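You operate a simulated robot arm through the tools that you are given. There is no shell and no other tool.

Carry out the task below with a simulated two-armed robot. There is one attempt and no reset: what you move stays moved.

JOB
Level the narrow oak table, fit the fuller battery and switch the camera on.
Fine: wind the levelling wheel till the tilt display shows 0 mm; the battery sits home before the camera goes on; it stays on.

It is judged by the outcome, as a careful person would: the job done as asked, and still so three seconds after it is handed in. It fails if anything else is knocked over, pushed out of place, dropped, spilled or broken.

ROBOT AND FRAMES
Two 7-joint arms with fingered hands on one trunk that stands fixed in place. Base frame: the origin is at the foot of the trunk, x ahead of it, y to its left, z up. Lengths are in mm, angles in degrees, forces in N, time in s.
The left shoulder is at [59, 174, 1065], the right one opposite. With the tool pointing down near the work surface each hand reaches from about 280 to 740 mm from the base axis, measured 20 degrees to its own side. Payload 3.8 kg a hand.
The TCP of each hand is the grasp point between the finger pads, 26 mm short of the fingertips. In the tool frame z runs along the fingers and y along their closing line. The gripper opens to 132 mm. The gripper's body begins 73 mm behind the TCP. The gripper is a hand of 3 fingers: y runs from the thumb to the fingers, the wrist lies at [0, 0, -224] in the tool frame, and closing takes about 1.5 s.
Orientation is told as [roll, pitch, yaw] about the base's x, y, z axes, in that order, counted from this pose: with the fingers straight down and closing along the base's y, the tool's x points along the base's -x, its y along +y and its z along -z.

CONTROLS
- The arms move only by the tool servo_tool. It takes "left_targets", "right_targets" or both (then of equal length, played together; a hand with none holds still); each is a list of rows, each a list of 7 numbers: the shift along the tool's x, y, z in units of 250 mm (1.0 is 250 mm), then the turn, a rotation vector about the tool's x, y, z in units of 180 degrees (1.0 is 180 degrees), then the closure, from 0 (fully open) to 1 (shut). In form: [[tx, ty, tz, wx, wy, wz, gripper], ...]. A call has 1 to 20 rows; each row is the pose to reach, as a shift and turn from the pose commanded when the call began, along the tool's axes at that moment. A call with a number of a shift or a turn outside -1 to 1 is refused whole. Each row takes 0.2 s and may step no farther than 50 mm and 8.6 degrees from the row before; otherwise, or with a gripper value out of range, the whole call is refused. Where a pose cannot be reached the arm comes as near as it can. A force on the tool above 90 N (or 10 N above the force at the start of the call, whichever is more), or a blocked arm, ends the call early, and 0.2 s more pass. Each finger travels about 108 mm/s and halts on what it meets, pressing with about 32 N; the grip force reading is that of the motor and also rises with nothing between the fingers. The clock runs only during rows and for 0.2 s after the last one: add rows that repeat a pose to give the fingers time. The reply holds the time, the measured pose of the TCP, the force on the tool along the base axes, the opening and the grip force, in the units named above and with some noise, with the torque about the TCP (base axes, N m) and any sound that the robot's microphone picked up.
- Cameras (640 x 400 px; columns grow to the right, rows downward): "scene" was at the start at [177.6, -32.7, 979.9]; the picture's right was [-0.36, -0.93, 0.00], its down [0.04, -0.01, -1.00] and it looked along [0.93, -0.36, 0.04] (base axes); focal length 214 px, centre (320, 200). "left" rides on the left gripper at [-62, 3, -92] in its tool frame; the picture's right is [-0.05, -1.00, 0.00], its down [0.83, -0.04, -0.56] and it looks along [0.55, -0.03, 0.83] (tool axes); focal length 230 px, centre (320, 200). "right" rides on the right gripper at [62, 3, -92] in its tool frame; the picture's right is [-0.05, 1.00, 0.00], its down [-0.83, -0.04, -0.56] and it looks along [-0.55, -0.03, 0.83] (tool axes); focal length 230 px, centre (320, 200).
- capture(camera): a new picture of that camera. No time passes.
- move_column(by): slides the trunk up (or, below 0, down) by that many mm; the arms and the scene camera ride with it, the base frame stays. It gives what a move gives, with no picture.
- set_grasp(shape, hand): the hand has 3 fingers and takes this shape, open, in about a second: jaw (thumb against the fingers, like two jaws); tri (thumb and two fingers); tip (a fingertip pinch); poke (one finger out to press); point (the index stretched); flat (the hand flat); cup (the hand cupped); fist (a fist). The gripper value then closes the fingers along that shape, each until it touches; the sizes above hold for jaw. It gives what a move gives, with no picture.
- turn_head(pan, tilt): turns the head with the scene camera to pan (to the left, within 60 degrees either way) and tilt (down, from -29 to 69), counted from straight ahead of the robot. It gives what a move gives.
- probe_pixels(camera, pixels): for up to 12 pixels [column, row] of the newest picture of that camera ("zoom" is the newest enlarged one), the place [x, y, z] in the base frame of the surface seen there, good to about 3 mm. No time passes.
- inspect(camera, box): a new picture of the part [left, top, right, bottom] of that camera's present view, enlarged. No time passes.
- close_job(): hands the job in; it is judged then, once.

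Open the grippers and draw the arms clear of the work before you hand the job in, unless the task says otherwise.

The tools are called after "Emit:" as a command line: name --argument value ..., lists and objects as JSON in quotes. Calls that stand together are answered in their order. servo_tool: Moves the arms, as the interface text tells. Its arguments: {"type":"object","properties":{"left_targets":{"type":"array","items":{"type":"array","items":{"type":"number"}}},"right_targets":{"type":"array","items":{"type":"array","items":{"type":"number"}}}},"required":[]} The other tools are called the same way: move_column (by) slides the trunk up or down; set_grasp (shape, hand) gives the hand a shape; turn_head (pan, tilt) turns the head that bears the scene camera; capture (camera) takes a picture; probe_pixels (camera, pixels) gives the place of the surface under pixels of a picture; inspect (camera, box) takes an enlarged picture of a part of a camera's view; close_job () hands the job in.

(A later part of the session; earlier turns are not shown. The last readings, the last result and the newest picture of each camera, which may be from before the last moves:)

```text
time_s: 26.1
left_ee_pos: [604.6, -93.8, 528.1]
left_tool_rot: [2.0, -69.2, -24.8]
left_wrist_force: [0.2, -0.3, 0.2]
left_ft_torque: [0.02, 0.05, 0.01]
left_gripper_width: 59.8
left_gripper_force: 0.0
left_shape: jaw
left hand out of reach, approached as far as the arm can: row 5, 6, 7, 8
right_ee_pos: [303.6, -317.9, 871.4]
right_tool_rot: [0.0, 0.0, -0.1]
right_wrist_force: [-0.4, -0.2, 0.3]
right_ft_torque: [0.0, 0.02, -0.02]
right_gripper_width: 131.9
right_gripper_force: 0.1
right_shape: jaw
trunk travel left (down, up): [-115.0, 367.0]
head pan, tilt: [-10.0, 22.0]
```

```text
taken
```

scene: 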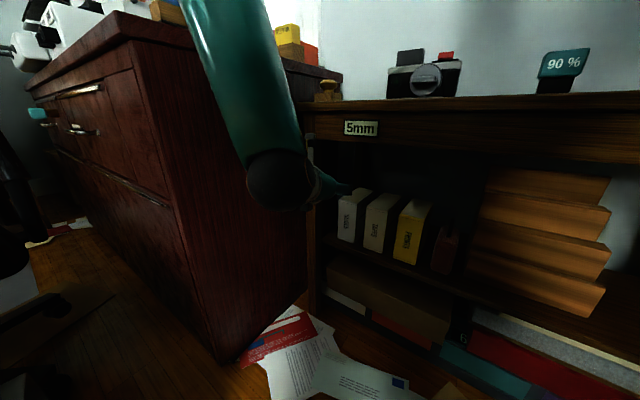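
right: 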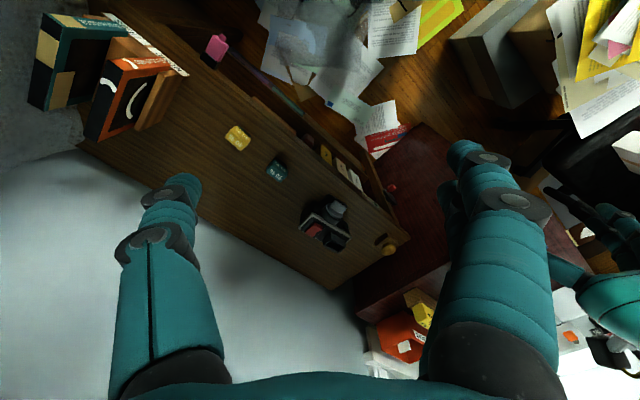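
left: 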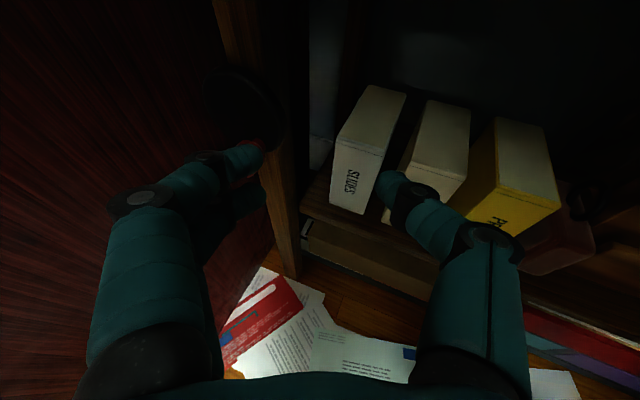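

Out of reach again with that yaw: hand stopped at (604.6,-93.8,528). The pose pitched 30° down with 15° yaw was reachable, so I go back to that orientation directly at a pre-grasp point in front of the knob.

Emit:
servo_tool --left_targets '[[0.0059, 0.0347, 0.0161, -0.0064, 0.0086, -0.0037, 0.55], [0.0117, 0.0693, 0.0321, -0.0127, 0.0171, -0.0075, 0.55], [0.0176, 0.104, 0.0482, -0.0191, 0.0257, -0.0112, 0.55], [0.0235, 0.1387, 0.0643, -0.0254, 0.0342, -0.0149, 0.55], [0.0293, 0.1733, 0.0803, -0.0318, 0.0428, -0.0187, 0.55], [0.0352, 0.208, 0.0964, -0.0381, 0.0513, -0.0224, 0.55]]'

Emit:
capture --camera "scene"

Emit:
capture --camera "left"

```text
time_s: 27.5
left_ee_pos: [644.3, -55.1, 513.2]
left_tool_rot: [-1.4, -60.7, -15.9]
left_wrist_force: [-0.2, 0.3, 0.4]
left_ft_torque: [-0.01, 0.01, -0.02]
left_gripper_width: 59.9
left_gripper_force: 0.1
left_shape: jaw
left hand out of reach, approached as far as the arm can: row 1, 2
right_ee_pos: [302.6, -317.2, 871.7]
right_tool_rot: [0.0, 0.0, 0.0]
right_wrist_force: [-0.4, -0.2, 0.2]
right_ft_torque: [-0.01, -0.02, 0.03]
right_gripper_width: 132.1
right_gripper_force: 0.0
right_shape: jaw
trunk travel left (down, up): [-115.0, 367.0]
head pan, tilt: [-10.0, 22.0]
```

```text
taken
```

scene: 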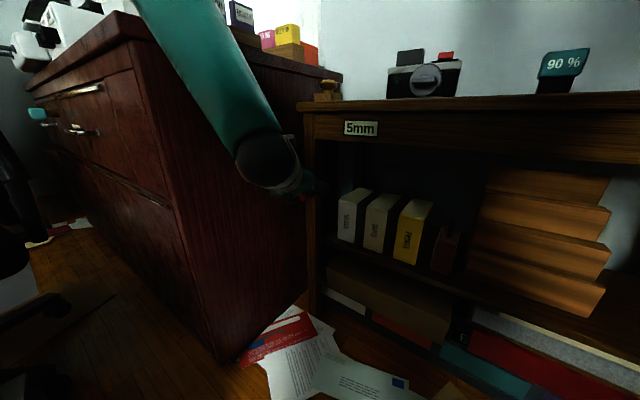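

```text
taken
```

left: 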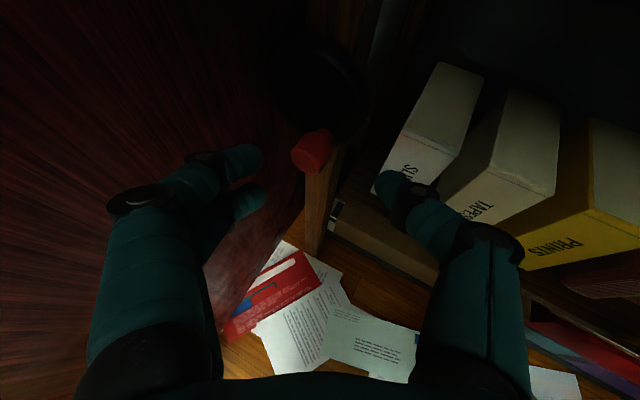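

The pose is now reached (644,-55,513), with the knob at (313,150) between the fingers in the left view. I check the forearm's clearance from the cabinet.

Emit:
probe_pixels --camera "scene" --pixels '[[160, 20], [180, 60], [200, 70], [220, 100], [240, 80], [265, 160], [290, 140], [200, 20], [295, 185]]'

Emit:
inspect --camera "left" --box '[220, 60, 420, 240]'

```text
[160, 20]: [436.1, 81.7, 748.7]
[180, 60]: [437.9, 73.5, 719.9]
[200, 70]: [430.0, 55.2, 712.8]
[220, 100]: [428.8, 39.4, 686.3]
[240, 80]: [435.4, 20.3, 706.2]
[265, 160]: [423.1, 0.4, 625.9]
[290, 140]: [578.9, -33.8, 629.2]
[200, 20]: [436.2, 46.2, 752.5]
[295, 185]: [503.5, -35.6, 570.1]
```

```text
2.22 times, centred on (320, 150) of left
```

zoom: 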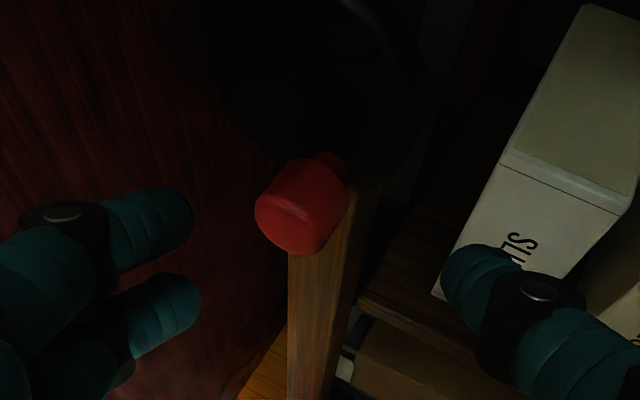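

Forearm has ample clearance. The knob at zoom (300,205) is close now; I re-probe it for a refined centre.

Emit:
probe_pixels --camera "zoom" --pixels '[[285, 220], [262, 210], [310, 245], [320, 205], [275, 190], [300, 165], [335, 180], [345, 200], [330, 158], [150, 215], [475, 280], [180, 310]]'

```text
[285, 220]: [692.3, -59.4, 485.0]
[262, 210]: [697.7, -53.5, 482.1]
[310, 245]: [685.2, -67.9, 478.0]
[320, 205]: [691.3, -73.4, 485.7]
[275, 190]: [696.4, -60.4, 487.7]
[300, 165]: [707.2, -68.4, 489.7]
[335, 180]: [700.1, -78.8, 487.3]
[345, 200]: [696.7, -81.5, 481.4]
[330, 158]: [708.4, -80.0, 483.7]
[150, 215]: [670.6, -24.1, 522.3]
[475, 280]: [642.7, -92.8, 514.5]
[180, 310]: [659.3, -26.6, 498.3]
```

Refined knob centre u≈445, z≈479, r≈11. I approach along the tool axis with the jaw narrowed to 40 mm, so the fingertips straddle the knob.

Emit:
servo_tool --left_targets '[[0.0021, 0.0025, 0.0294, 0, 0, 0, 0.69], [0.0043, 0.0049, 0.0588, 0, 0, 0, 0.69], [0.0064, 0.0074, 0.0882, 0, 0, 0, 0.69], [0.0085, 0.0099, 0.1176, 0, 0, 0, 0.69], [0.0107, 0.0123, 0.147, 0, 0, 0, 0.69], [0.0128, 0.0148, 0.1764, 0, 0, 0, 0.69]]'

Emit:
capture --camera "left"

Emit:
capture --camera "scene"

```text
time_s: 28.9
left_ee_pos: [680.0, -63.4, 489.2]
left_tool_rot: [-1.5, -60.7, -15.8]
left_wrist_force: [0.2, 0.7, -0.2]
left_ft_torque: [0.02, 0.02, -0.01]
left_gripper_width: 41.1
left_gripper_force: 0.0
left_shape: jaw
right_ee_pos: [302.4, -318.8, 871.9]
right_tool_rot: [0.0, 0.0, 0.1]
right_wrist_force: [0.5, -0.1, 0.1]
right_ft_torque: [0.03, 0.0, 0.01]
right_gripper_width: 131.9
right_gripper_force: 0.1
right_shape: jaw
trunk travel left (down, up): [-115.0, 367.0]
head pan, tilt: [-10.0, 22.0]
```

```text
taken
```

left: 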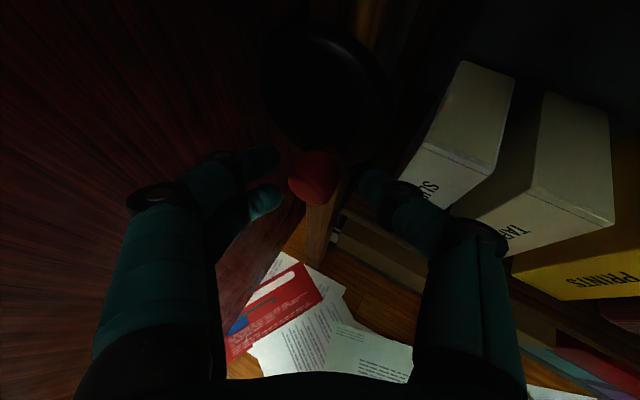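

```text
taken
```

scene: 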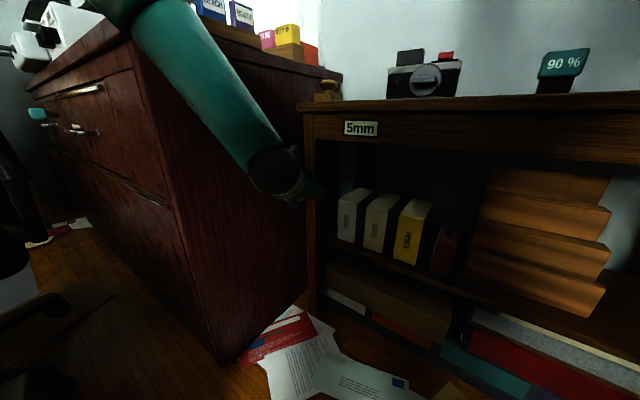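

No contact forces; the knob at (318,175) is between the left fingers (265,175) and the thumb (370,185). I close on it.

Emit:
servo_tool --left_targets '[[0, 0, 0, 0, 0, 0, 0.8], [0, 0, 0, 0, 0, 0, 0.95], [0, 0, 0, 0, 0, 0, 0.95], [0, 0, 0, 0, 0, 0, 0.95]]'

Emit:
inspect --camera "left" --box '[220, 60, 420, 240]'

```text
time_s: 29.9
left_ee_pos: [680.5, -62.7, 488.6]
left_tool_rot: [-1.6, -60.7, -15.8]
left_wrist_force: [-3.0, 3.7, 0.7]
left_ft_torque: [0.08, 0.07, 0.03]
left_gripper_width: 17.6
left_gripper_force: 32.0
left_shape: jaw
right_ee_pos: [303.4, -318.1, 871.4]
right_tool_rot: [0.0, 0.0, 0.0]
right_wrist_force: [-0.3, 0.4, -0.2]
right_ft_torque: [0.01, -0.01, -0.02]
right_gripper_width: 131.8
right_gripper_force: 0.0
right_shape: jaw
trunk travel left (down, up): [-115.0, 367.0]
head pan, tilt: [-10.0, 22.0]
```

```text
2.22 times, centred on (320, 150) of left
```

zoom: 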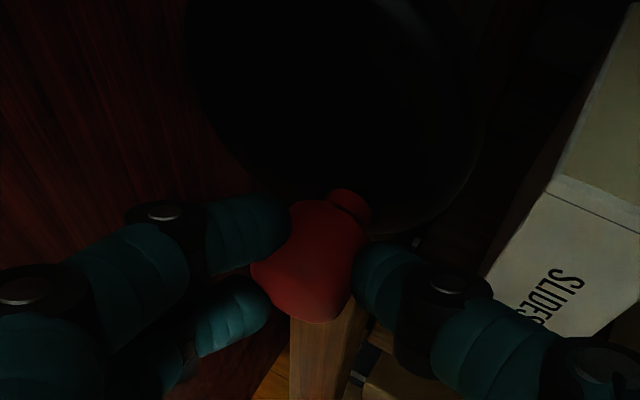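

Firm grip on the knob (17.6 mm, 32 N), nested between the two fingers and thumb. I crank it 60° clockwise (seen from the front) as a first test and watch the display.

Emit:
servo_tool --left_targets '[[-0.0002, 0.0224, 0.0134, 0, 0, 0, 0.95], [-0.0064, 0.0453, 0.0238, 0, 0, 0, 0.95], [-0.0183, 0.0674, 0.0306, 0, 0, 0, 0.95], [-0.035, 0.0871, 0.0333, 0, 0, 0, 0.95]]'

Emit:
capture --camera "scene"

Emit:
inspect --camera "left" --box '[220, 60, 420, 240]'

```text
time_s: 30.9
left_ee_pos: [688.8, -50.5, 486.3]
left_tool_rot: [-1.4, -59.3, -16.7]
left_wrist_force: [-39.7, -12.6, -6.9]
left_ft_torque: [0.83, 0.26, -1.26]
left_gripper_width: 20.1
left_gripper_force: 32.0
left_shape: jaw
right_ee_pos: [302.0, -319.6, 871.6]
right_tool_rot: [0.0, -0.1, 0.0]
right_wrist_force: [-0.2, -0.1, -0.8]
right_ft_torque: [-0.04, -0.01, 0.0]
right_gripper_width: 131.7
right_gripper_force: 0.0
right_shape: jaw
trunk travel left (down, up): [-115.0, 367.0]
head pan, tilt: [-10.0, 22.0]
```

```text
taken
```

scene: 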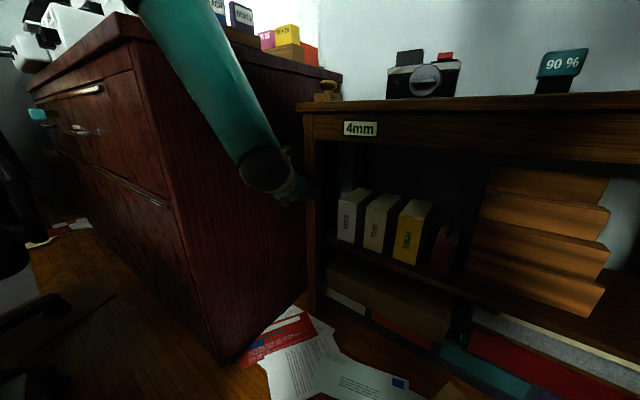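

```text
2.22 times, centred on (320, 150) of left
```

zoom: 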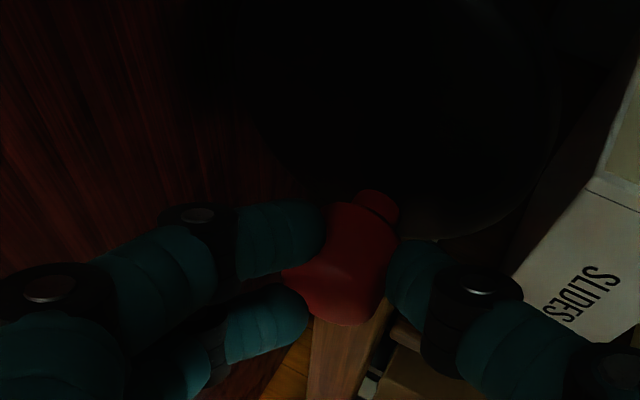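

Clockwise is right: the display now reads 4mm at (360,129). The 40 N load comes mostly from the knob twisting in a firm grip, so I loosen to a snug cage (≈21 mm) and hold to let the hand settle.

Emit:
servo_tool --left_targets '[[0, 0, 0, 0, 0, 0, 0.84], [0, 0, 0, 0, 0, 0, 0.84], [0, 0, 0, 0, 0, 0, 0.84]]'

Emit:
inspect --camera "scene" --box '[300, 90, 420, 220]'

Emit:
inspect --camera "left" --box '[220, 60, 420, 240]'

```text
time_s: 31.7
left_ee_pos: [699.1, -44.1, 494.3]
left_tool_rot: [-1.2, -60.8, -15.6]
left_wrist_force: [-11.8, 8.3, 4.3]
left_ft_torque: [0.25, 0.16, 0.31]
left_gripper_width: 23.1
left_gripper_force: 0.1
left_shape: jaw
right_ee_pos: [302.8, -317.8, 871.8]
right_tool_rot: [0.0, -0.1, 0.0]
right_wrist_force: [0.6, 0.3, 0.1]
right_ft_torque: [-0.03, 0.03, -0.02]
right_gripper_width: 131.8
right_gripper_force: 0.0
right_shape: jaw
trunk travel left (down, up): [-115.0, 367.0]
head pan, tilt: [-10.0, 22.0]
```

```text
3.08 times, centred on (360, 155) of scene
```

zoom: 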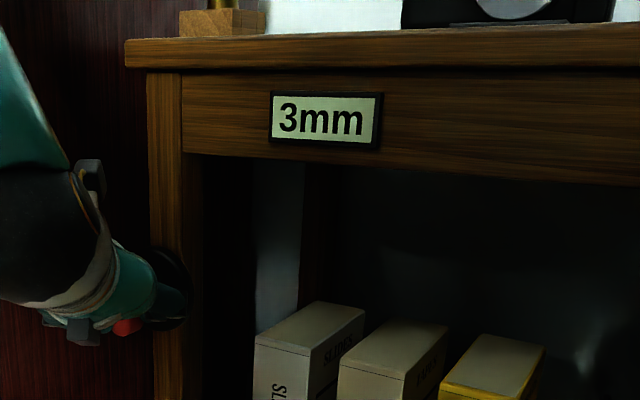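

```text
2.22 times, centred on (320, 150) of left
```

zoom: 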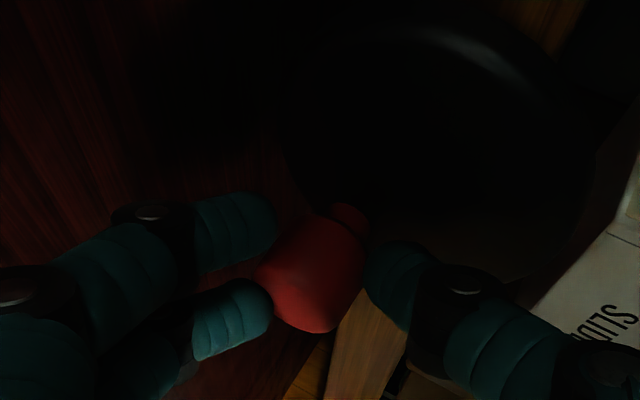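

Display reads 3mm; the hand settled at the commanded spot with the knob caged. I continue clockwise another 30°, easing 3 mm off the wheel face.

Emit:
servo_tool --left_targets '[[-0.0153, 0.0216, -0.0108, 0, 0, 0, 0.84], [-0.038, 0.0327, -0.0166, 0, 0, 0, 0.84], [-0.038, 0.0327, -0.0166, 0, 0, 0, 0.84]]'

Emit:
inspect --camera "scene" --box '[300, 90, 420, 220]'

Emit:
inspect --camera "left" --box '[220, 60, 420, 240]'

```text
time_s: 32.5
left_ee_pos: [701.5, -40.3, 503.0]
left_tool_rot: [-1.0, -60.7, -15.9]
left_wrist_force: [-2.5, 1.5, -1.2]
left_ft_torque: [0.05, 0.07, 0.06]
left_gripper_width: 21.3
left_gripper_force: 0.2
left_shape: jaw
right_ee_pos: [302.6, -317.4, 871.6]
right_tool_rot: [0.0, 0.0, 0.0]
right_wrist_force: [1.0, 0.4, -0.1]
right_ft_torque: [-0.05, 0.0, -0.02]
right_gripper_width: 131.9
right_gripper_force: 0.1
right_shape: jaw
trunk travel left (down, up): [-115.0, 367.0]
head pan, tilt: [-10.0, 22.0]
```

```text
3.08 times, centred on (360, 155) of scene
```

zoom: 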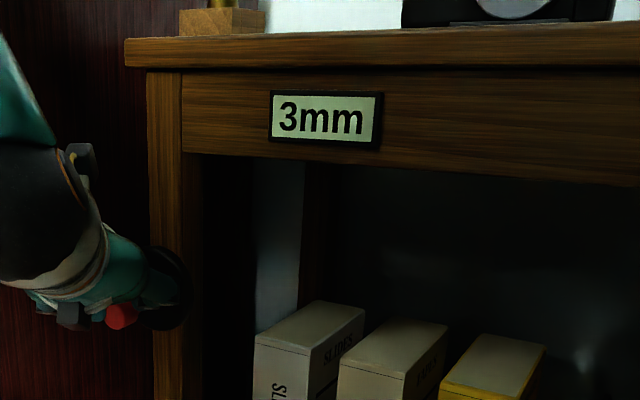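

```text
2.22 times, centred on (320, 150) of left
```

zoom: 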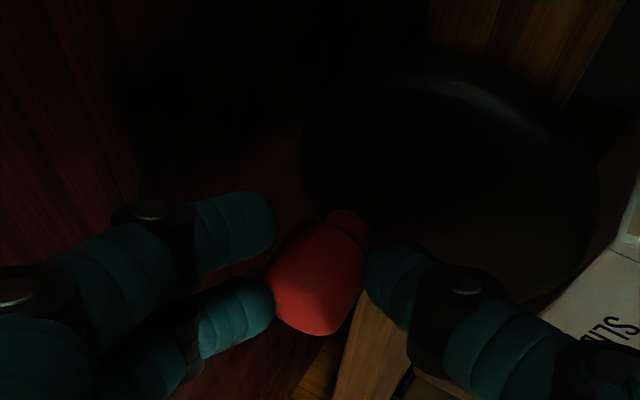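

Display still 3mm (maybe near the next step). I probe the knob to confirm it follows.

Emit:
probe_pixels --camera "zoom" --pixels '[[300, 310], [320, 280], [340, 265], [345, 225], [400, 270], [235, 230], [235, 310]]'

```text
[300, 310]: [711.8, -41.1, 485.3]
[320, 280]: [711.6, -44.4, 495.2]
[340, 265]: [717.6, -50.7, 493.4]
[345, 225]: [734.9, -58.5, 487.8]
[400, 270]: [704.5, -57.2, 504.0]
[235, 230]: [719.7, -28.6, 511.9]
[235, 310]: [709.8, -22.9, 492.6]
```

The knob lags: it sits ~8 mm low in the loose cage (knob centre about u≈476, z≈485). I lower the hand 8 mm to recentre and grip firmly before moving on.

Emit:
servo_tool --left_targets '[[0.0279, 0.0004, 0.0157, 0, 0, 0, 0.82], [0.0279, 0.0004, 0.0157, 0, 0, 0, 0.95], [0.0279, 0.0004, 0.0157, 0, 0, 0, 0.95], [0.0279, 0.0004, 0.0157, 0, 0, 0, 0.95]]'

Emit:
inspect --camera "left" --box '[220, 60, 420, 240]'

Emit:
inspect --camera "scene" --box '[300, 90, 420, 220]'

```text
time_s: 33.5
left_ee_pos: [701.2, -39.6, 503.5]
left_tool_rot: [-1.0, -60.5, -15.8]
left_wrist_force: [-5.9, -1.0, 1.9]
left_ft_torque: [0.0, 0.03, -0.07]
left_gripper_width: 4.0
left_gripper_force: 31.8
left_shape: jaw
left hand out of reach, approached as far as the arm can: row 1, 2, 3, 4
right_ee_pos: [303.1, -317.5, 871.9]
right_tool_rot: [0.1, 0.0, 0.0]
right_wrist_force: [0.3, 0.3, 0.5]
right_ft_torque: [-0.04, 0.0, 0.01]
right_gripper_width: 131.9
right_gripper_force: 0.1
right_shape: jaw
trunk travel left (down, up): [-115.0, 367.0]
head pan, tilt: [-10.0, 22.0]
```

```text
2.22 times, centred on (320, 150) of left
```

zoom: 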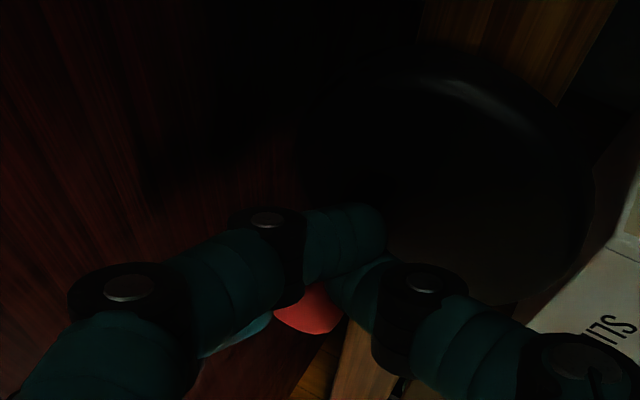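

```text
3.08 times, centred on (360, 155) of scene
```

zoom: 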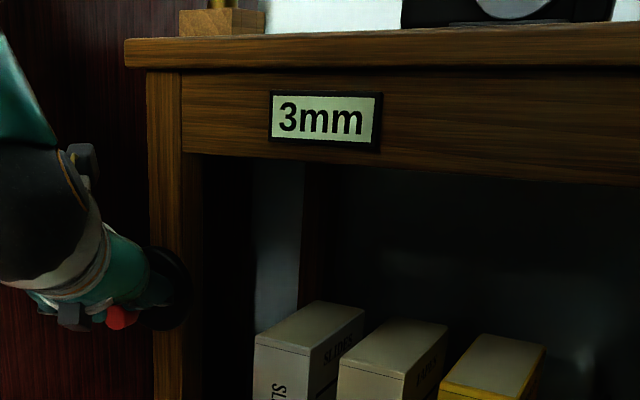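

The downward move was refused as out of reach (wrist limit), and the index slid over the knob (width 4 mm). I open up, back straight out, and will lower the trunk so the wrist is less bent.

Emit:
servo_tool --left_targets '[[0, 0, 0, 0, 0, 0, 0.65], [0, 0, 0, 0, 0, 0, 0.65], [0, 0, -0.06, 0, 0, 0, 0.65], [0, 0, -0.14, 0, 0, 0, 0.65], [0, 0, -0.24, 0, 0, 0, 0.65], [-0.03, -0.03, -0.34, 0, 0, 0, 0.65], [-0.06, -0.06, -0.44, 0, 0, 0, 0.65]]'

Emit:
capture --camera "scene"

Emit:
capture --camera "left"

```text
time_s: 35.1
left_ee_pos: [612.2, -27.5, 570.1]
left_tool_rot: [-1.4, -60.8, -15.8]
left_wrist_force: [0.3, 0.2, -0.4]
left_ft_torque: [-0.02, 0.02, -0.02]
left_gripper_width: 46.1
left_gripper_force: 0.1
left_shape: jaw
right_ee_pos: [302.8, -319.2, 872.7]
right_tool_rot: [0.0, 0.1, 0.0]
right_wrist_force: [0.7, 0.1, 0.0]
right_ft_torque: [0.02, -0.01, 0.0]
right_gripper_width: 131.7
right_gripper_force: 0.1
right_shape: jaw
trunk travel left (down, up): [-115.0, 367.0]
head pan, tilt: [-10.0, 22.0]
```

```text
taken
```

scene: 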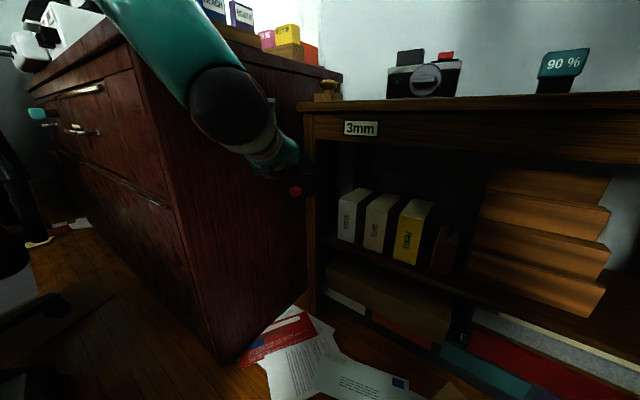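

```text
taken
```

left: 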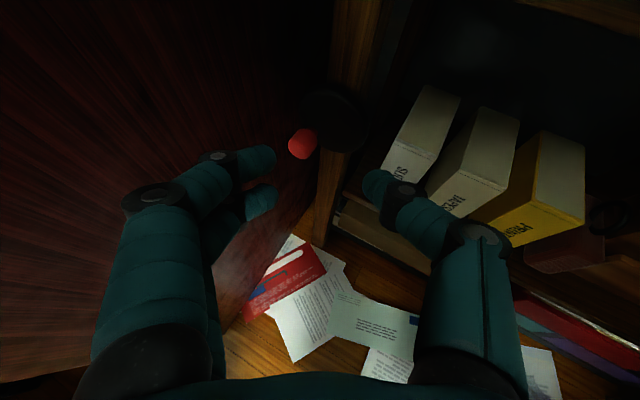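

The wheel stayed put (3mm) with the knob now at 8 o'clock, (300,143) in the left view. I lower the trunk another 110 mm so the left wrist bends less when working around the wheel.

Emit:
move_column --by -110

Emit:
turn_head --pan -10 --tilt 12

Emit:
capture --camera "scene"

Emit:
capture --camera "left"

```text
time_s: 36.5
left_ee_pos: [612.6, -26.6, 460.8]
left_tool_rot: [-1.6, -60.8, -15.7]
left_wrist_force: [0.4, 0.2, -0.2]
left_ft_torque: [0.0, -0.02, 0.0]
left_gripper_width: 45.9
left_gripper_force: 0.1
left_shape: jaw
right_ee_pos: [302.8, -318.2, 761.9]
right_tool_rot: [0.0, 0.0, 0.0]
right_wrist_force: [-0.1, 1.0, -0.6]
right_ft_torque: [-0.01, -0.01, -0.01]
right_gripper_width: 131.9
right_gripper_force: 0.0
right_shape: jaw
trunk travel left (down, up): [-5.0, 477.0]
head pan, tilt: [-10.0, 22.0]
```

```text
time_s: 37.2
left_ee_pos: [613.4, -26.7, 460.9]
left_tool_rot: [-1.5, -60.7, -15.8]
left_wrist_force: [-0.1, 0.4, 0.2]
left_ft_torque: [0.0, -0.01, -0.02]
left_gripper_width: 45.9
left_gripper_force: 0.1
left_shape: jaw
right_ee_pos: [302.8, -319.5, 761.0]
right_tool_rot: [0.0, 0.0, 0.0]
right_wrist_force: [0.0, 0.2, -0.4]
right_ft_torque: [0.01, 0.01, -0.05]
right_gripper_width: 131.7
right_gripper_force: 0.0
right_shape: jaw
trunk travel left (down, up): [-5.0, 477.0]
head pan, tilt: [-10.0, 12.0]
```

```text
taken
```

scene: 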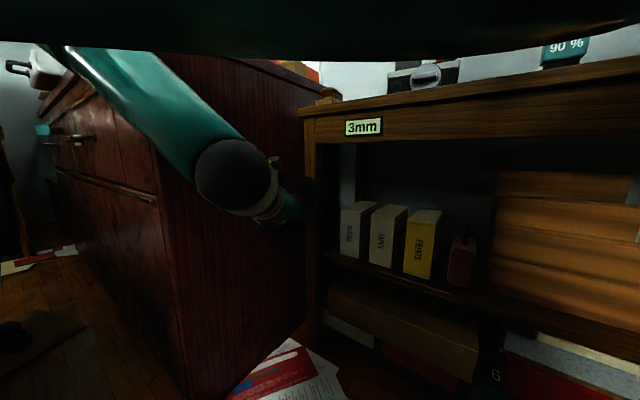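

```text
taken
```

left: 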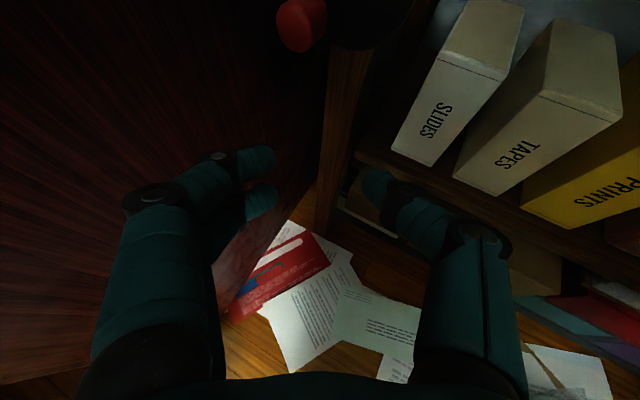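

Display visible at (363,127), knob at (300,25) in the left view. I probe the knob for its current position.

Emit:
inspect --camera "left" --box '[260, 0, 420, 100]'

Emit:
probe_pixels --camera "zoom" --pixels '[[150, 80], [120, 90], [180, 140], [150, 190], [200, 60], [240, 60], [250, 100], [165, 30], [230, 140], [150, 130], [215, 20], [262, 40]]'

```text
4.00 times, centred on (340, 50) of left
```

zoom: 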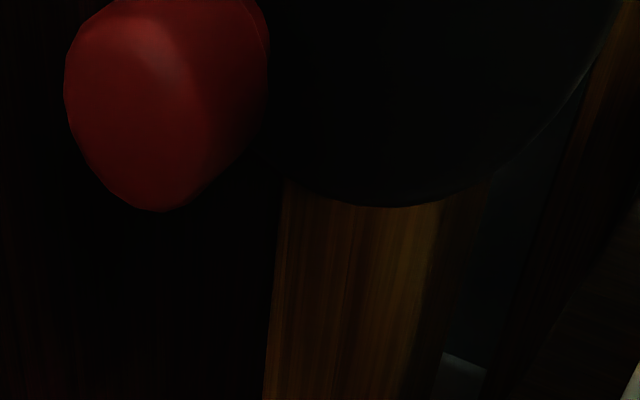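

```text
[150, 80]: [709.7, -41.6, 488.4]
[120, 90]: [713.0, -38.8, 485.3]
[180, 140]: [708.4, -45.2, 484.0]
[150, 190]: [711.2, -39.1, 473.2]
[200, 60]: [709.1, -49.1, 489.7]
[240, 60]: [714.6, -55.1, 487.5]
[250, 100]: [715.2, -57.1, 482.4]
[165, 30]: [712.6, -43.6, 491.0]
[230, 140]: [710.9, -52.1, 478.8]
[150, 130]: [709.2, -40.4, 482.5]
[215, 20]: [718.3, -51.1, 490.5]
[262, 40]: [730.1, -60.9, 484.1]
```

Knob centre now u≈475.5, z≈482 (8 o'clock), turned about 67° for 5→3mm. The rest of the turn is an upward push on the wheel's left side, so I'll use the closed fingers as a pusher from below; I close them and look at the tip geometry.

Emit:
servo_tool --left_targets '[[0, 0, 0, 0, 0, 0, 0.8], [0, 0, 0, 0, 0, 0, 0.95], [0, 0, 0, 0, 0, 0, 1.0], [0, 0, 0, 0, 0, 0, 1.0]]'

Emit:
inspect --camera "left" --box '[220, 80, 420, 260]'

```text
time_s: 38.2
left_ee_pos: [612.4, -26.2, 459.8]
left_tool_rot: [-1.5, -60.8, -15.8]
left_wrist_force: [-1.4, -0.2, 0.6]
left_ft_torque: [0.01, -0.02, -0.05]
left_gripper_width: 0.1
left_gripper_force: 32.0
left_shape: jaw
right_ee_pos: [304.1, -318.7, 761.3]
right_tool_rot: [0.0, 0.0, 0.0]
right_wrist_force: [-0.3, 0.4, 0.1]
right_ft_torque: [0.0, 0.02, -0.04]
right_gripper_width: 131.9
right_gripper_force: 0.0
right_shape: jaw
trunk travel left (down, up): [-5.0, 477.0]
head pan, tilt: [-10.0, 12.0]
```

```text
2.22 times, centred on (320, 170) of left
```

zoom: 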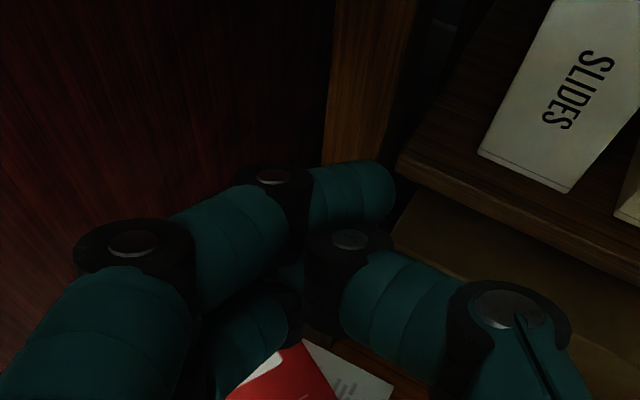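

The index tip ends at zoom (390,190) and lies on top. I probe along it.

Emit:
probe_pixels --camera "zoom" --pixels '[[388, 190], [350, 175], [345, 200], [315, 190], [270, 178], [235, 210], [220, 250], [130, 245], [370, 215], [350, 240], [400, 290], [240, 320]]'

```text
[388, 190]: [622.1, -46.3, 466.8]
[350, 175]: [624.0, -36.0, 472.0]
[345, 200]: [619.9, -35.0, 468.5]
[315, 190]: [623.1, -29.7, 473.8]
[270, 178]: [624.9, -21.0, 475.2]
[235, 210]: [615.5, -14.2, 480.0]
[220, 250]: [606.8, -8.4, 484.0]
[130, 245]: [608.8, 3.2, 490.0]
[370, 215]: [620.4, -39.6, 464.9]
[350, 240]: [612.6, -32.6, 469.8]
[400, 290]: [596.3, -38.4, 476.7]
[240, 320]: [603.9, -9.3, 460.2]
```

Fully closed, the fingers cross. Slightly open (~14 mm) they stay straight, so I'll use the index as pusher: open to that and approach to the right of/below the knob, near 5 o'clock on the wheel.

Emit:
servo_tool --left_targets '[[-0.05, -0.012, 0.013, 0, 0, 0, 0.89], [-0.098, -0.0244, 0.0264, 0, 0, 0, 0.89], [-0.1492, -0.0804, 0.1192, 0, 0, 0, 0.89], [-0.1956, -0.1308, 0.2028, 0, 0, 0, 0.89]]'

Emit:
capture --camera "left"

Emit:
inspect --camera "scene" --box '[240, 90, 420, 240]'

```text
time_s: 39.2
left_ee_pos: [668.4, -77.7, 478.0]
left_tool_rot: [-1.4, -60.7, -15.8]
left_wrist_force: [-0.3, 0.4, 0.2]
left_ft_torque: [0.0, -0.01, 0.01]
left_gripper_width: 2.3
left_gripper_force: 0.0
left_shape: jaw
right_ee_pos: [303.3, -316.8, 762.3]
right_tool_rot: [0.0, 0.0, 0.0]
right_wrist_force: [0.0, -1.2, 0.3]
right_ft_torque: [0.04, -0.01, 0.02]
right_gripper_width: 131.8
right_gripper_force: 0.1
right_shape: jaw
trunk travel left (down, up): [-5.0, 477.0]
head pan, tilt: [-10.0, 12.0]
```

```text
taken
```

left: 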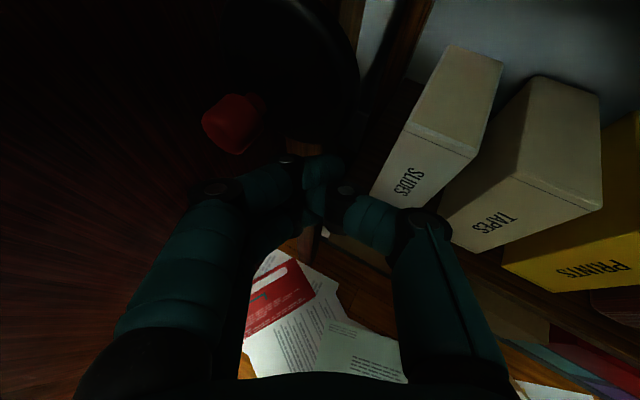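

```text
2.67 times, centred on (330, 165) of scene
```

zoom: 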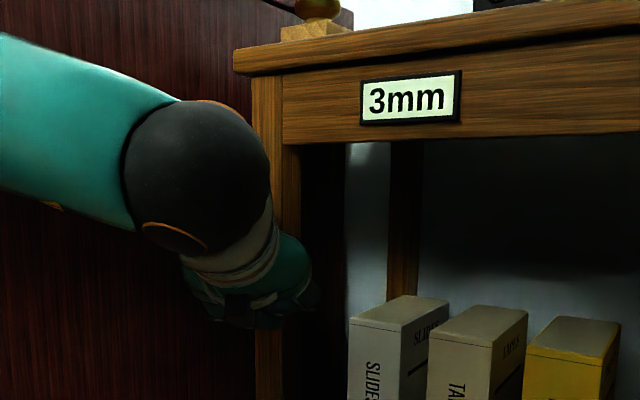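

Position is right but the width reads only 2.3 mm with the index still crossed over the thumb at (320,175). I open a little more and hold to see the fingers straighten.

Emit:
servo_tool --left_targets '[[0, 0, 0, 0, 0, 0, 0.86], [0, 0, 0, 0, 0, 0, 0.86], [0, 0, 0, 0, 0, 0, 0.86]]'

Emit:
inspect --camera "left" --box '[180, 60, 400, 240]'

```text
time_s: 40.0
left_ee_pos: [667.9, -77.4, 477.4]
left_tool_rot: [-1.5, -60.7, -15.7]
left_wrist_force: [0.0, 0.3, -0.2]
left_ft_torque: [-0.03, 0.03, 0.03]
left_gripper_width: 4.7
left_gripper_force: 0.1
left_shape: jaw
right_ee_pos: [303.5, -318.3, 762.0]
right_tool_rot: [-0.1, 0.0, 0.0]
right_wrist_force: [0.2, 0.1, 0.9]
right_ft_torque: [0.03, 0.04, -0.02]
right_gripper_width: 132.0
right_gripper_force: 0.0
right_shape: jaw
trunk travel left (down, up): [-5.0, 477.0]
head pan, tilt: [-10.0, 12.0]
```

```text
2.22 times, centred on (290, 150) of left
```

zoom: 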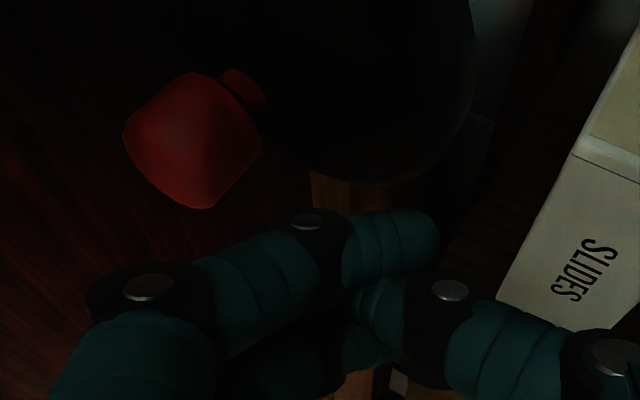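

The reading is 4.7 mm, fingers likely hung up on each other. I open wider to 0.72, then close back to 0.84.

Emit:
servo_tool --left_targets '[[0, 0, 0, 0, 0, 0, 0.72], [0, 0, 0, 0, 0, 0, 0.72], [0, 0, 0, 0, 0, 0, 0.72], [0, 0, 0, 0, 0, 0, 0.82], [0, 0, 0, 0, 0, 0, 0.82], [0, 0, 0, 0, 0, 0, 0.82]]'

Emit:
inspect --camera "left" --box '[180, 60, 400, 240]'

```text
time_s: 41.4
left_ee_pos: [668.1, -77.5, 478.3]
left_tool_rot: [-1.5, -60.7, -15.9]
left_wrist_force: [0.2, -0.4, -0.6]
left_ft_torque: [-0.03, -0.02, -0.02]
left_gripper_width: 24.1
left_gripper_force: 0.0
left_shape: jaw
right_ee_pos: [303.0, -318.1, 760.7]
right_tool_rot: [-0.1, -0.1, 0.1]
right_wrist_force: [0.1, 0.1, 0.6]
right_ft_torque: [-0.03, 0.01, -0.01]
right_gripper_width: 131.8
right_gripper_force: 0.1
right_shape: jaw
trunk travel left (down, up): [-5.0, 477.0]
head pan, tilt: [-10.0, 12.0]
```

```text
2.22 times, centred on (290, 150) of left
```

zoom: 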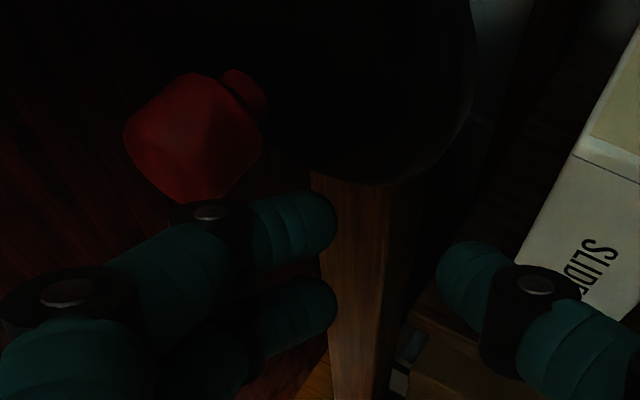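

Now 24 mm open with straight fingers. I probe the index tip and thumb tip positions to plan the push.

Emit:
probe_pixels --camera "zoom" --pixels '[[325, 215], [300, 210], [270, 215], [335, 240], [300, 290], [330, 300], [450, 260], [440, 290], [190, 140], [240, 90], [200, 190], [250, 150]]'

```text
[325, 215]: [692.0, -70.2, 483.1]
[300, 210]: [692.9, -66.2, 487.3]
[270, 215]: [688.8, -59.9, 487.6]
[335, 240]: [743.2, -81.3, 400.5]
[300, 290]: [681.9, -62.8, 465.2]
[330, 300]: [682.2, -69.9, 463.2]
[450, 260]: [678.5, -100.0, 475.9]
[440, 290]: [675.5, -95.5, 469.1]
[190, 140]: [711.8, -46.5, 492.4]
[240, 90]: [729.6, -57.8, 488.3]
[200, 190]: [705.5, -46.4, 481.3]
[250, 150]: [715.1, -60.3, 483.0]
```

The index tip is at u≈441, z≈480 (n to -541), right where planned, with the knob at u≈474, z≈482. I now sweep the index along the wheel circle under the knob and push it clockwise ~27°.

Emit:
servo_tool --left_targets '[[-0.0031, 0.0134, 0.0322, 0, 0, 0, 0.84], [-0.0042, 0.0382, 0.0466, 0, 0, 0, 0.84], [-0.0121, 0.0637, 0.0576, 0, 0, 0, 0.84], [-0.0263, 0.0876, 0.0643, 0, 0, 0, 0.84], [-0.0263, 0.0876, 0.0643, 0, 0, 0, 0.84]]'

Emit:
inspect --camera "scene" --box '[240, 90, 420, 240]'

Emit:
inspect --camera "left" --box '[180, 60, 400, 240]'

```text
time_s: 42.6
left_ee_pos: [691.4, -61.7, 476.0]
left_tool_rot: [-1.4, -60.7, -15.9]
left_wrist_force: [-4.2, -1.0, -3.6]
left_ft_torque: [0.05, 0.0, 0.04]
left_gripper_width: 21.2
left_gripper_force: 0.1
left_shape: jaw
right_ee_pos: [302.5, -317.5, 761.8]
right_tool_rot: [0.0, 0.1, 0.1]
right_wrist_force: [-0.6, 0.9, -0.2]
right_ft_torque: [0.03, 0.01, -0.02]
right_gripper_width: 131.8
right_gripper_force: 0.2
right_shape: jaw
trunk travel left (down, up): [-5.0, 477.0]
head pan, tilt: [-10.0, 12.0]
```

```text
2.67 times, centred on (330, 165) of scene
```

zoom: 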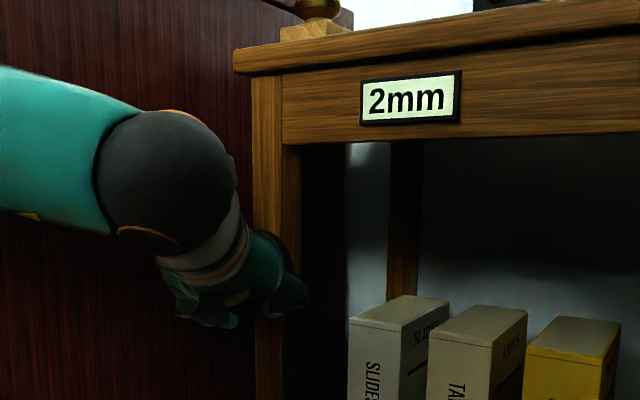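

```text
2.22 times, centred on (290, 150) of left
```

zoom: 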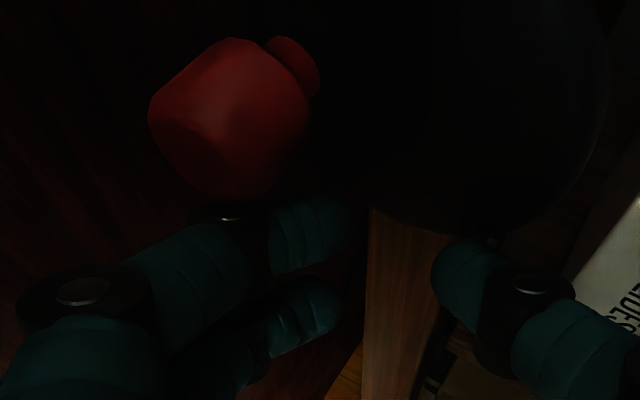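

Display now reads 2mm with only ~5 N load. I push on another 30°.

Emit:
servo_tool --left_targets '[[-0.0095, 0.0107, 0.0012, 0, 0, 0, 0.84], [-0.0191, 0.0214, 0.0024, 0, 0, 0, 0.84], [-0.0421, 0.0381, -0.0002, 0, 0, 0, 0.84], [-0.0421, 0.0381, -0.0002, 0, 0, 0, 0.84]]'

Emit:
inspect --camera "scene" --box '[240, 90, 420, 240]'

Emit:
inspect --camera "left" --box '[180, 60, 400, 240]'

```text
time_s: 43.6
left_ee_pos: [695.8, -52.7, 475.3]
left_tool_rot: [-1.1, -59.6, -16.2]
left_wrist_force: [-25.7, 6.3, -25.3]
left_ft_torque: [0.87, 0.59, -0.79]
left_gripper_width: 16.7
left_gripper_force: 0.0
left_shape: jaw
right_ee_pos: [303.8, -318.0, 762.3]
right_tool_rot: [-0.1, -0.1, 0.0]
right_wrist_force: [0.9, 0.1, -0.4]
right_ft_torque: [-0.02, 0.0, -0.02]
right_gripper_width: 132.0
right_gripper_force: 0.1
right_shape: jaw
trunk travel left (down, up): [-5.0, 477.0]
head pan, tilt: [-10.0, 12.0]
```

```text
2.67 times, centred on (330, 165) of scene
```

zoom: 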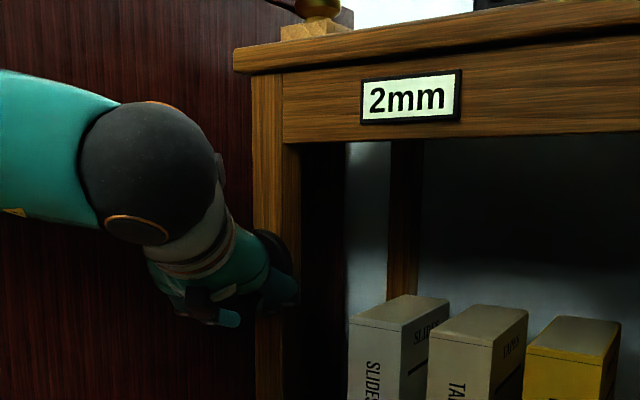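

```text
2.22 times, centred on (290, 150) of left
```

zoom: 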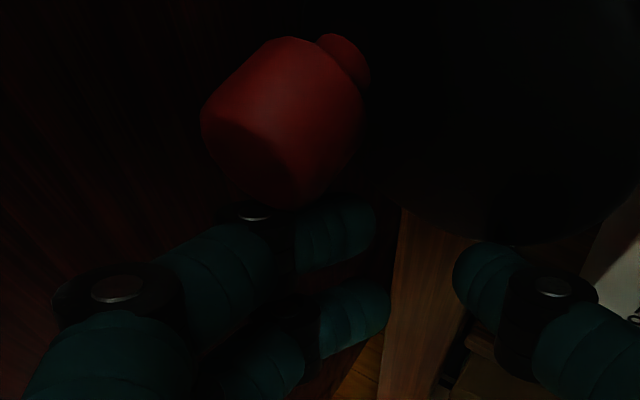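

The load rose to ~36 N and the arm lags ~10 mm below its command; display still 2mm. I keep leading the command upward along the circle.

Emit:
servo_tool --left_targets '[[-0.0128, 0.0057, -0.0036, 0, 0, 0, 0.84], [-0.0255, 0.0114, -0.0072, 0, 0, 0, 0.84], [-0.0255, 0.0114, -0.0072, 0, 0, 0, 0.84]]'

Emit:
inspect --camera "scene" --box '[240, 90, 420, 240]'

Emit:
inspect --camera "left" --box '[180, 60, 400, 240]'

```text
time_s: 44.4
left_ee_pos: [696.7, -54.3, 476.6]
left_tool_rot: [-1.3, -58.8, -16.3]
left_wrist_force: [-13.4, -19.3, -44.8]
left_ft_torque: [1.23, 0.86, -0.76]
left_gripper_width: 4.5
left_gripper_force: 31.8
left_shape: jaw
right_ee_pos: [305.6, -319.6, 760.7]
right_tool_rot: [0.1, 0.2, 0.0]
right_wrist_force: [0.0, 0.6, -0.1]
right_ft_torque: [0.01, -0.01, -0.02]
right_gripper_width: 132.0
right_gripper_force: 0.1
right_shape: jaw
trunk travel left (down, up): [-5.0, 477.0]
head pan, tilt: [-10.0, 12.0]
```

```text
2.67 times, centred on (330, 165) of scene
```

zoom: 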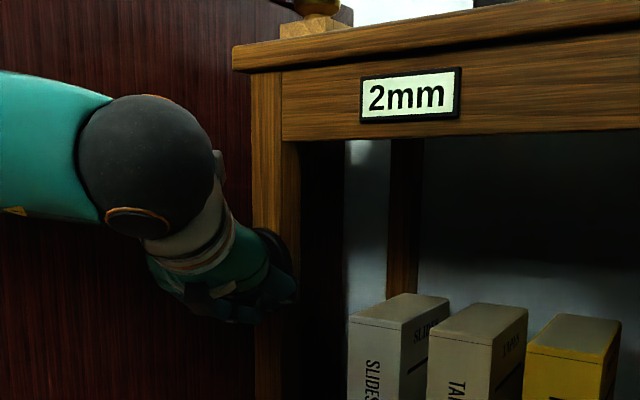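

```text
2.22 times, centred on (290, 150) of left
```

zoom: 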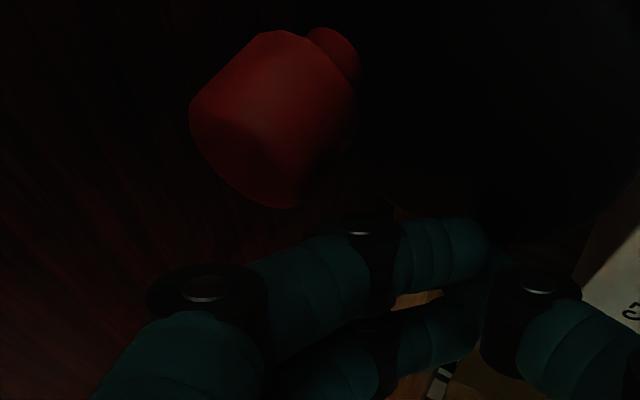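

The index was pushed sideways (width 4.5) under 45 N while the knob stays put. I probe where the knob and fingers actually are before going further.

Emit:
probe_pixels --camera "zoom" --pixels '[[240, 150], [210, 110], [270, 200], [260, 50], [300, 90], [340, 120], [320, 40], [350, 60], [320, 180], [350, 230], [440, 240], [310, 250]]'

```text
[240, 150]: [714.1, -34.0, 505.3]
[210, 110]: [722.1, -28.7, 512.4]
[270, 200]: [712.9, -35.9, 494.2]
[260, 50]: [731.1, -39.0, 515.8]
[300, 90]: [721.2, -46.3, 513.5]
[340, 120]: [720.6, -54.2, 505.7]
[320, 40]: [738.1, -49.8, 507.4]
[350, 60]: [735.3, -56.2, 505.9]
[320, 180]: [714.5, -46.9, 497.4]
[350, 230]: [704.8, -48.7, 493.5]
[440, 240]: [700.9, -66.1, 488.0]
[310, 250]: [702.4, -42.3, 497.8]
```

The knob is already at 9 o'clock (u≈483, z≈504), and the index slipped to its right side. I drop the hand, reopen to straighten the fingers, and shift left so the index sits directly under the knob.

Emit:
servo_tool --left_targets '[[0.0349, 0.0005, 0.0196, 0, 0, 0, 0.84], [0.0663, 0.0009, 0.0372, 0, 0, 0, 0.72], [0.0663, 0.0009, 0.0372, 0, 0, 0, 0.72], [0.0596, 0.0256, 0.0485, 0, 0, 0, 0.74], [0.0596, 0.0256, 0.0485, 0, 0, 0, 0.8], [0.0596, 0.0256, 0.0485, 0, 0, 0, 0.8]]'

Emit:
inspect --camera "left" --box '[180, 60, 400, 240]'

Emit:
inspect --camera "scene" --box '[240, 90, 420, 240]'

```text
time_s: 45.8
left_ee_pos: [705.5, -47.3, 472.6]
left_tool_rot: [-1.5, -60.8, -15.8]
left_wrist_force: [-3.9, 4.3, 1.0]
left_ft_torque: [0.0, 0.01, -0.02]
left_gripper_width: 25.8
left_gripper_force: 0.2
left_shape: jaw
right_ee_pos: [301.8, -317.8, 762.0]
right_tool_rot: [0.0, 0.1, 0.0]
right_wrist_force: [-0.6, 0.1, 0.2]
right_ft_torque: [0.0, -0.02, -0.01]
right_gripper_width: 131.9
right_gripper_force: 0.1
right_shape: jaw
trunk travel left (down, up): [-5.0, 477.0]
head pan, tilt: [-10.0, 12.0]
```

```text
2.22 times, centred on (290, 150) of left
```

zoom: 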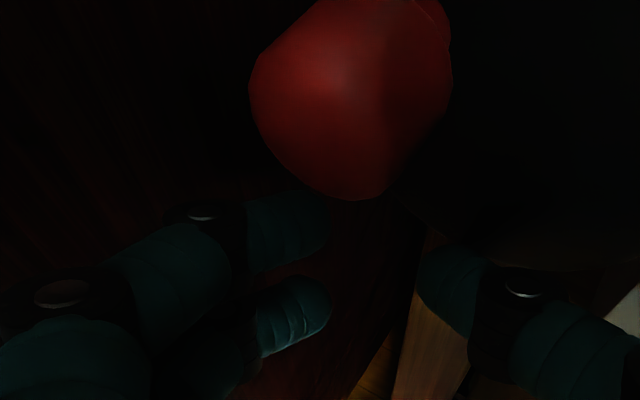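

```text
2.67 times, centred on (330, 165) of scene
```

zoom: 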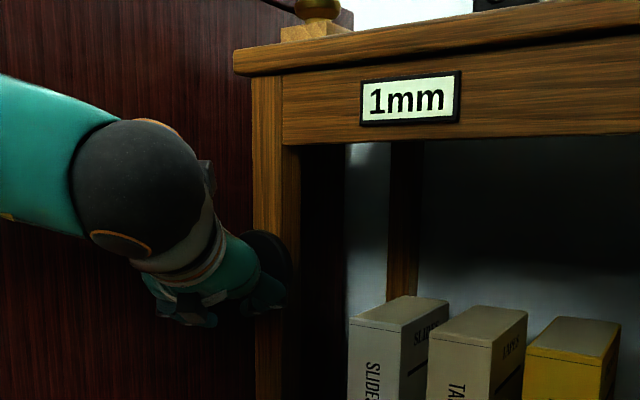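

Display now reads 1mm. I probe the knob and finger positions again for a gentle final push.

Emit:
inspect --camera "left" --box '[200, 20, 420, 200]'

Emit:
probe_pixels --camera "zoom" --pixels '[[260, 230], [220, 190], [300, 300], [330, 200], [280, 130], [380, 180], [240, 270], [350, 130], [370, 260], [150, 300], [250, 310], [400, 130]]'

```text
2.22 times, centred on (310, 110) of left
```

zoom: 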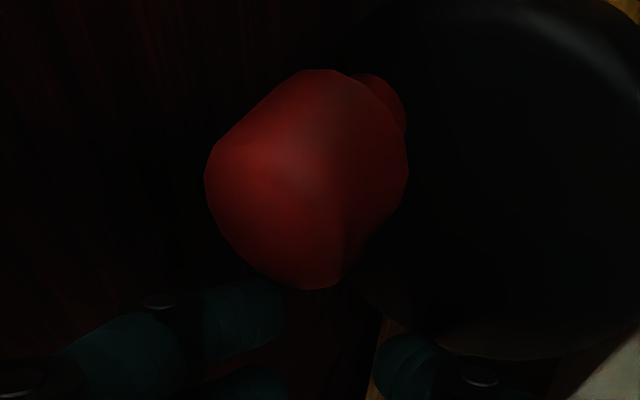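

```text
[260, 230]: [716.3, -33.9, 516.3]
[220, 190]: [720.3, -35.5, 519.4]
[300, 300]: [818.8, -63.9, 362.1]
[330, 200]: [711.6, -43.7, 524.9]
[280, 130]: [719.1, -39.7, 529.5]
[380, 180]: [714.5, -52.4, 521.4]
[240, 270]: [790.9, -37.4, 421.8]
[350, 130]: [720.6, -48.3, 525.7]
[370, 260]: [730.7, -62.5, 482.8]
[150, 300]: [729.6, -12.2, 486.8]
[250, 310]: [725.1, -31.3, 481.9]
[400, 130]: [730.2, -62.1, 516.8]
```

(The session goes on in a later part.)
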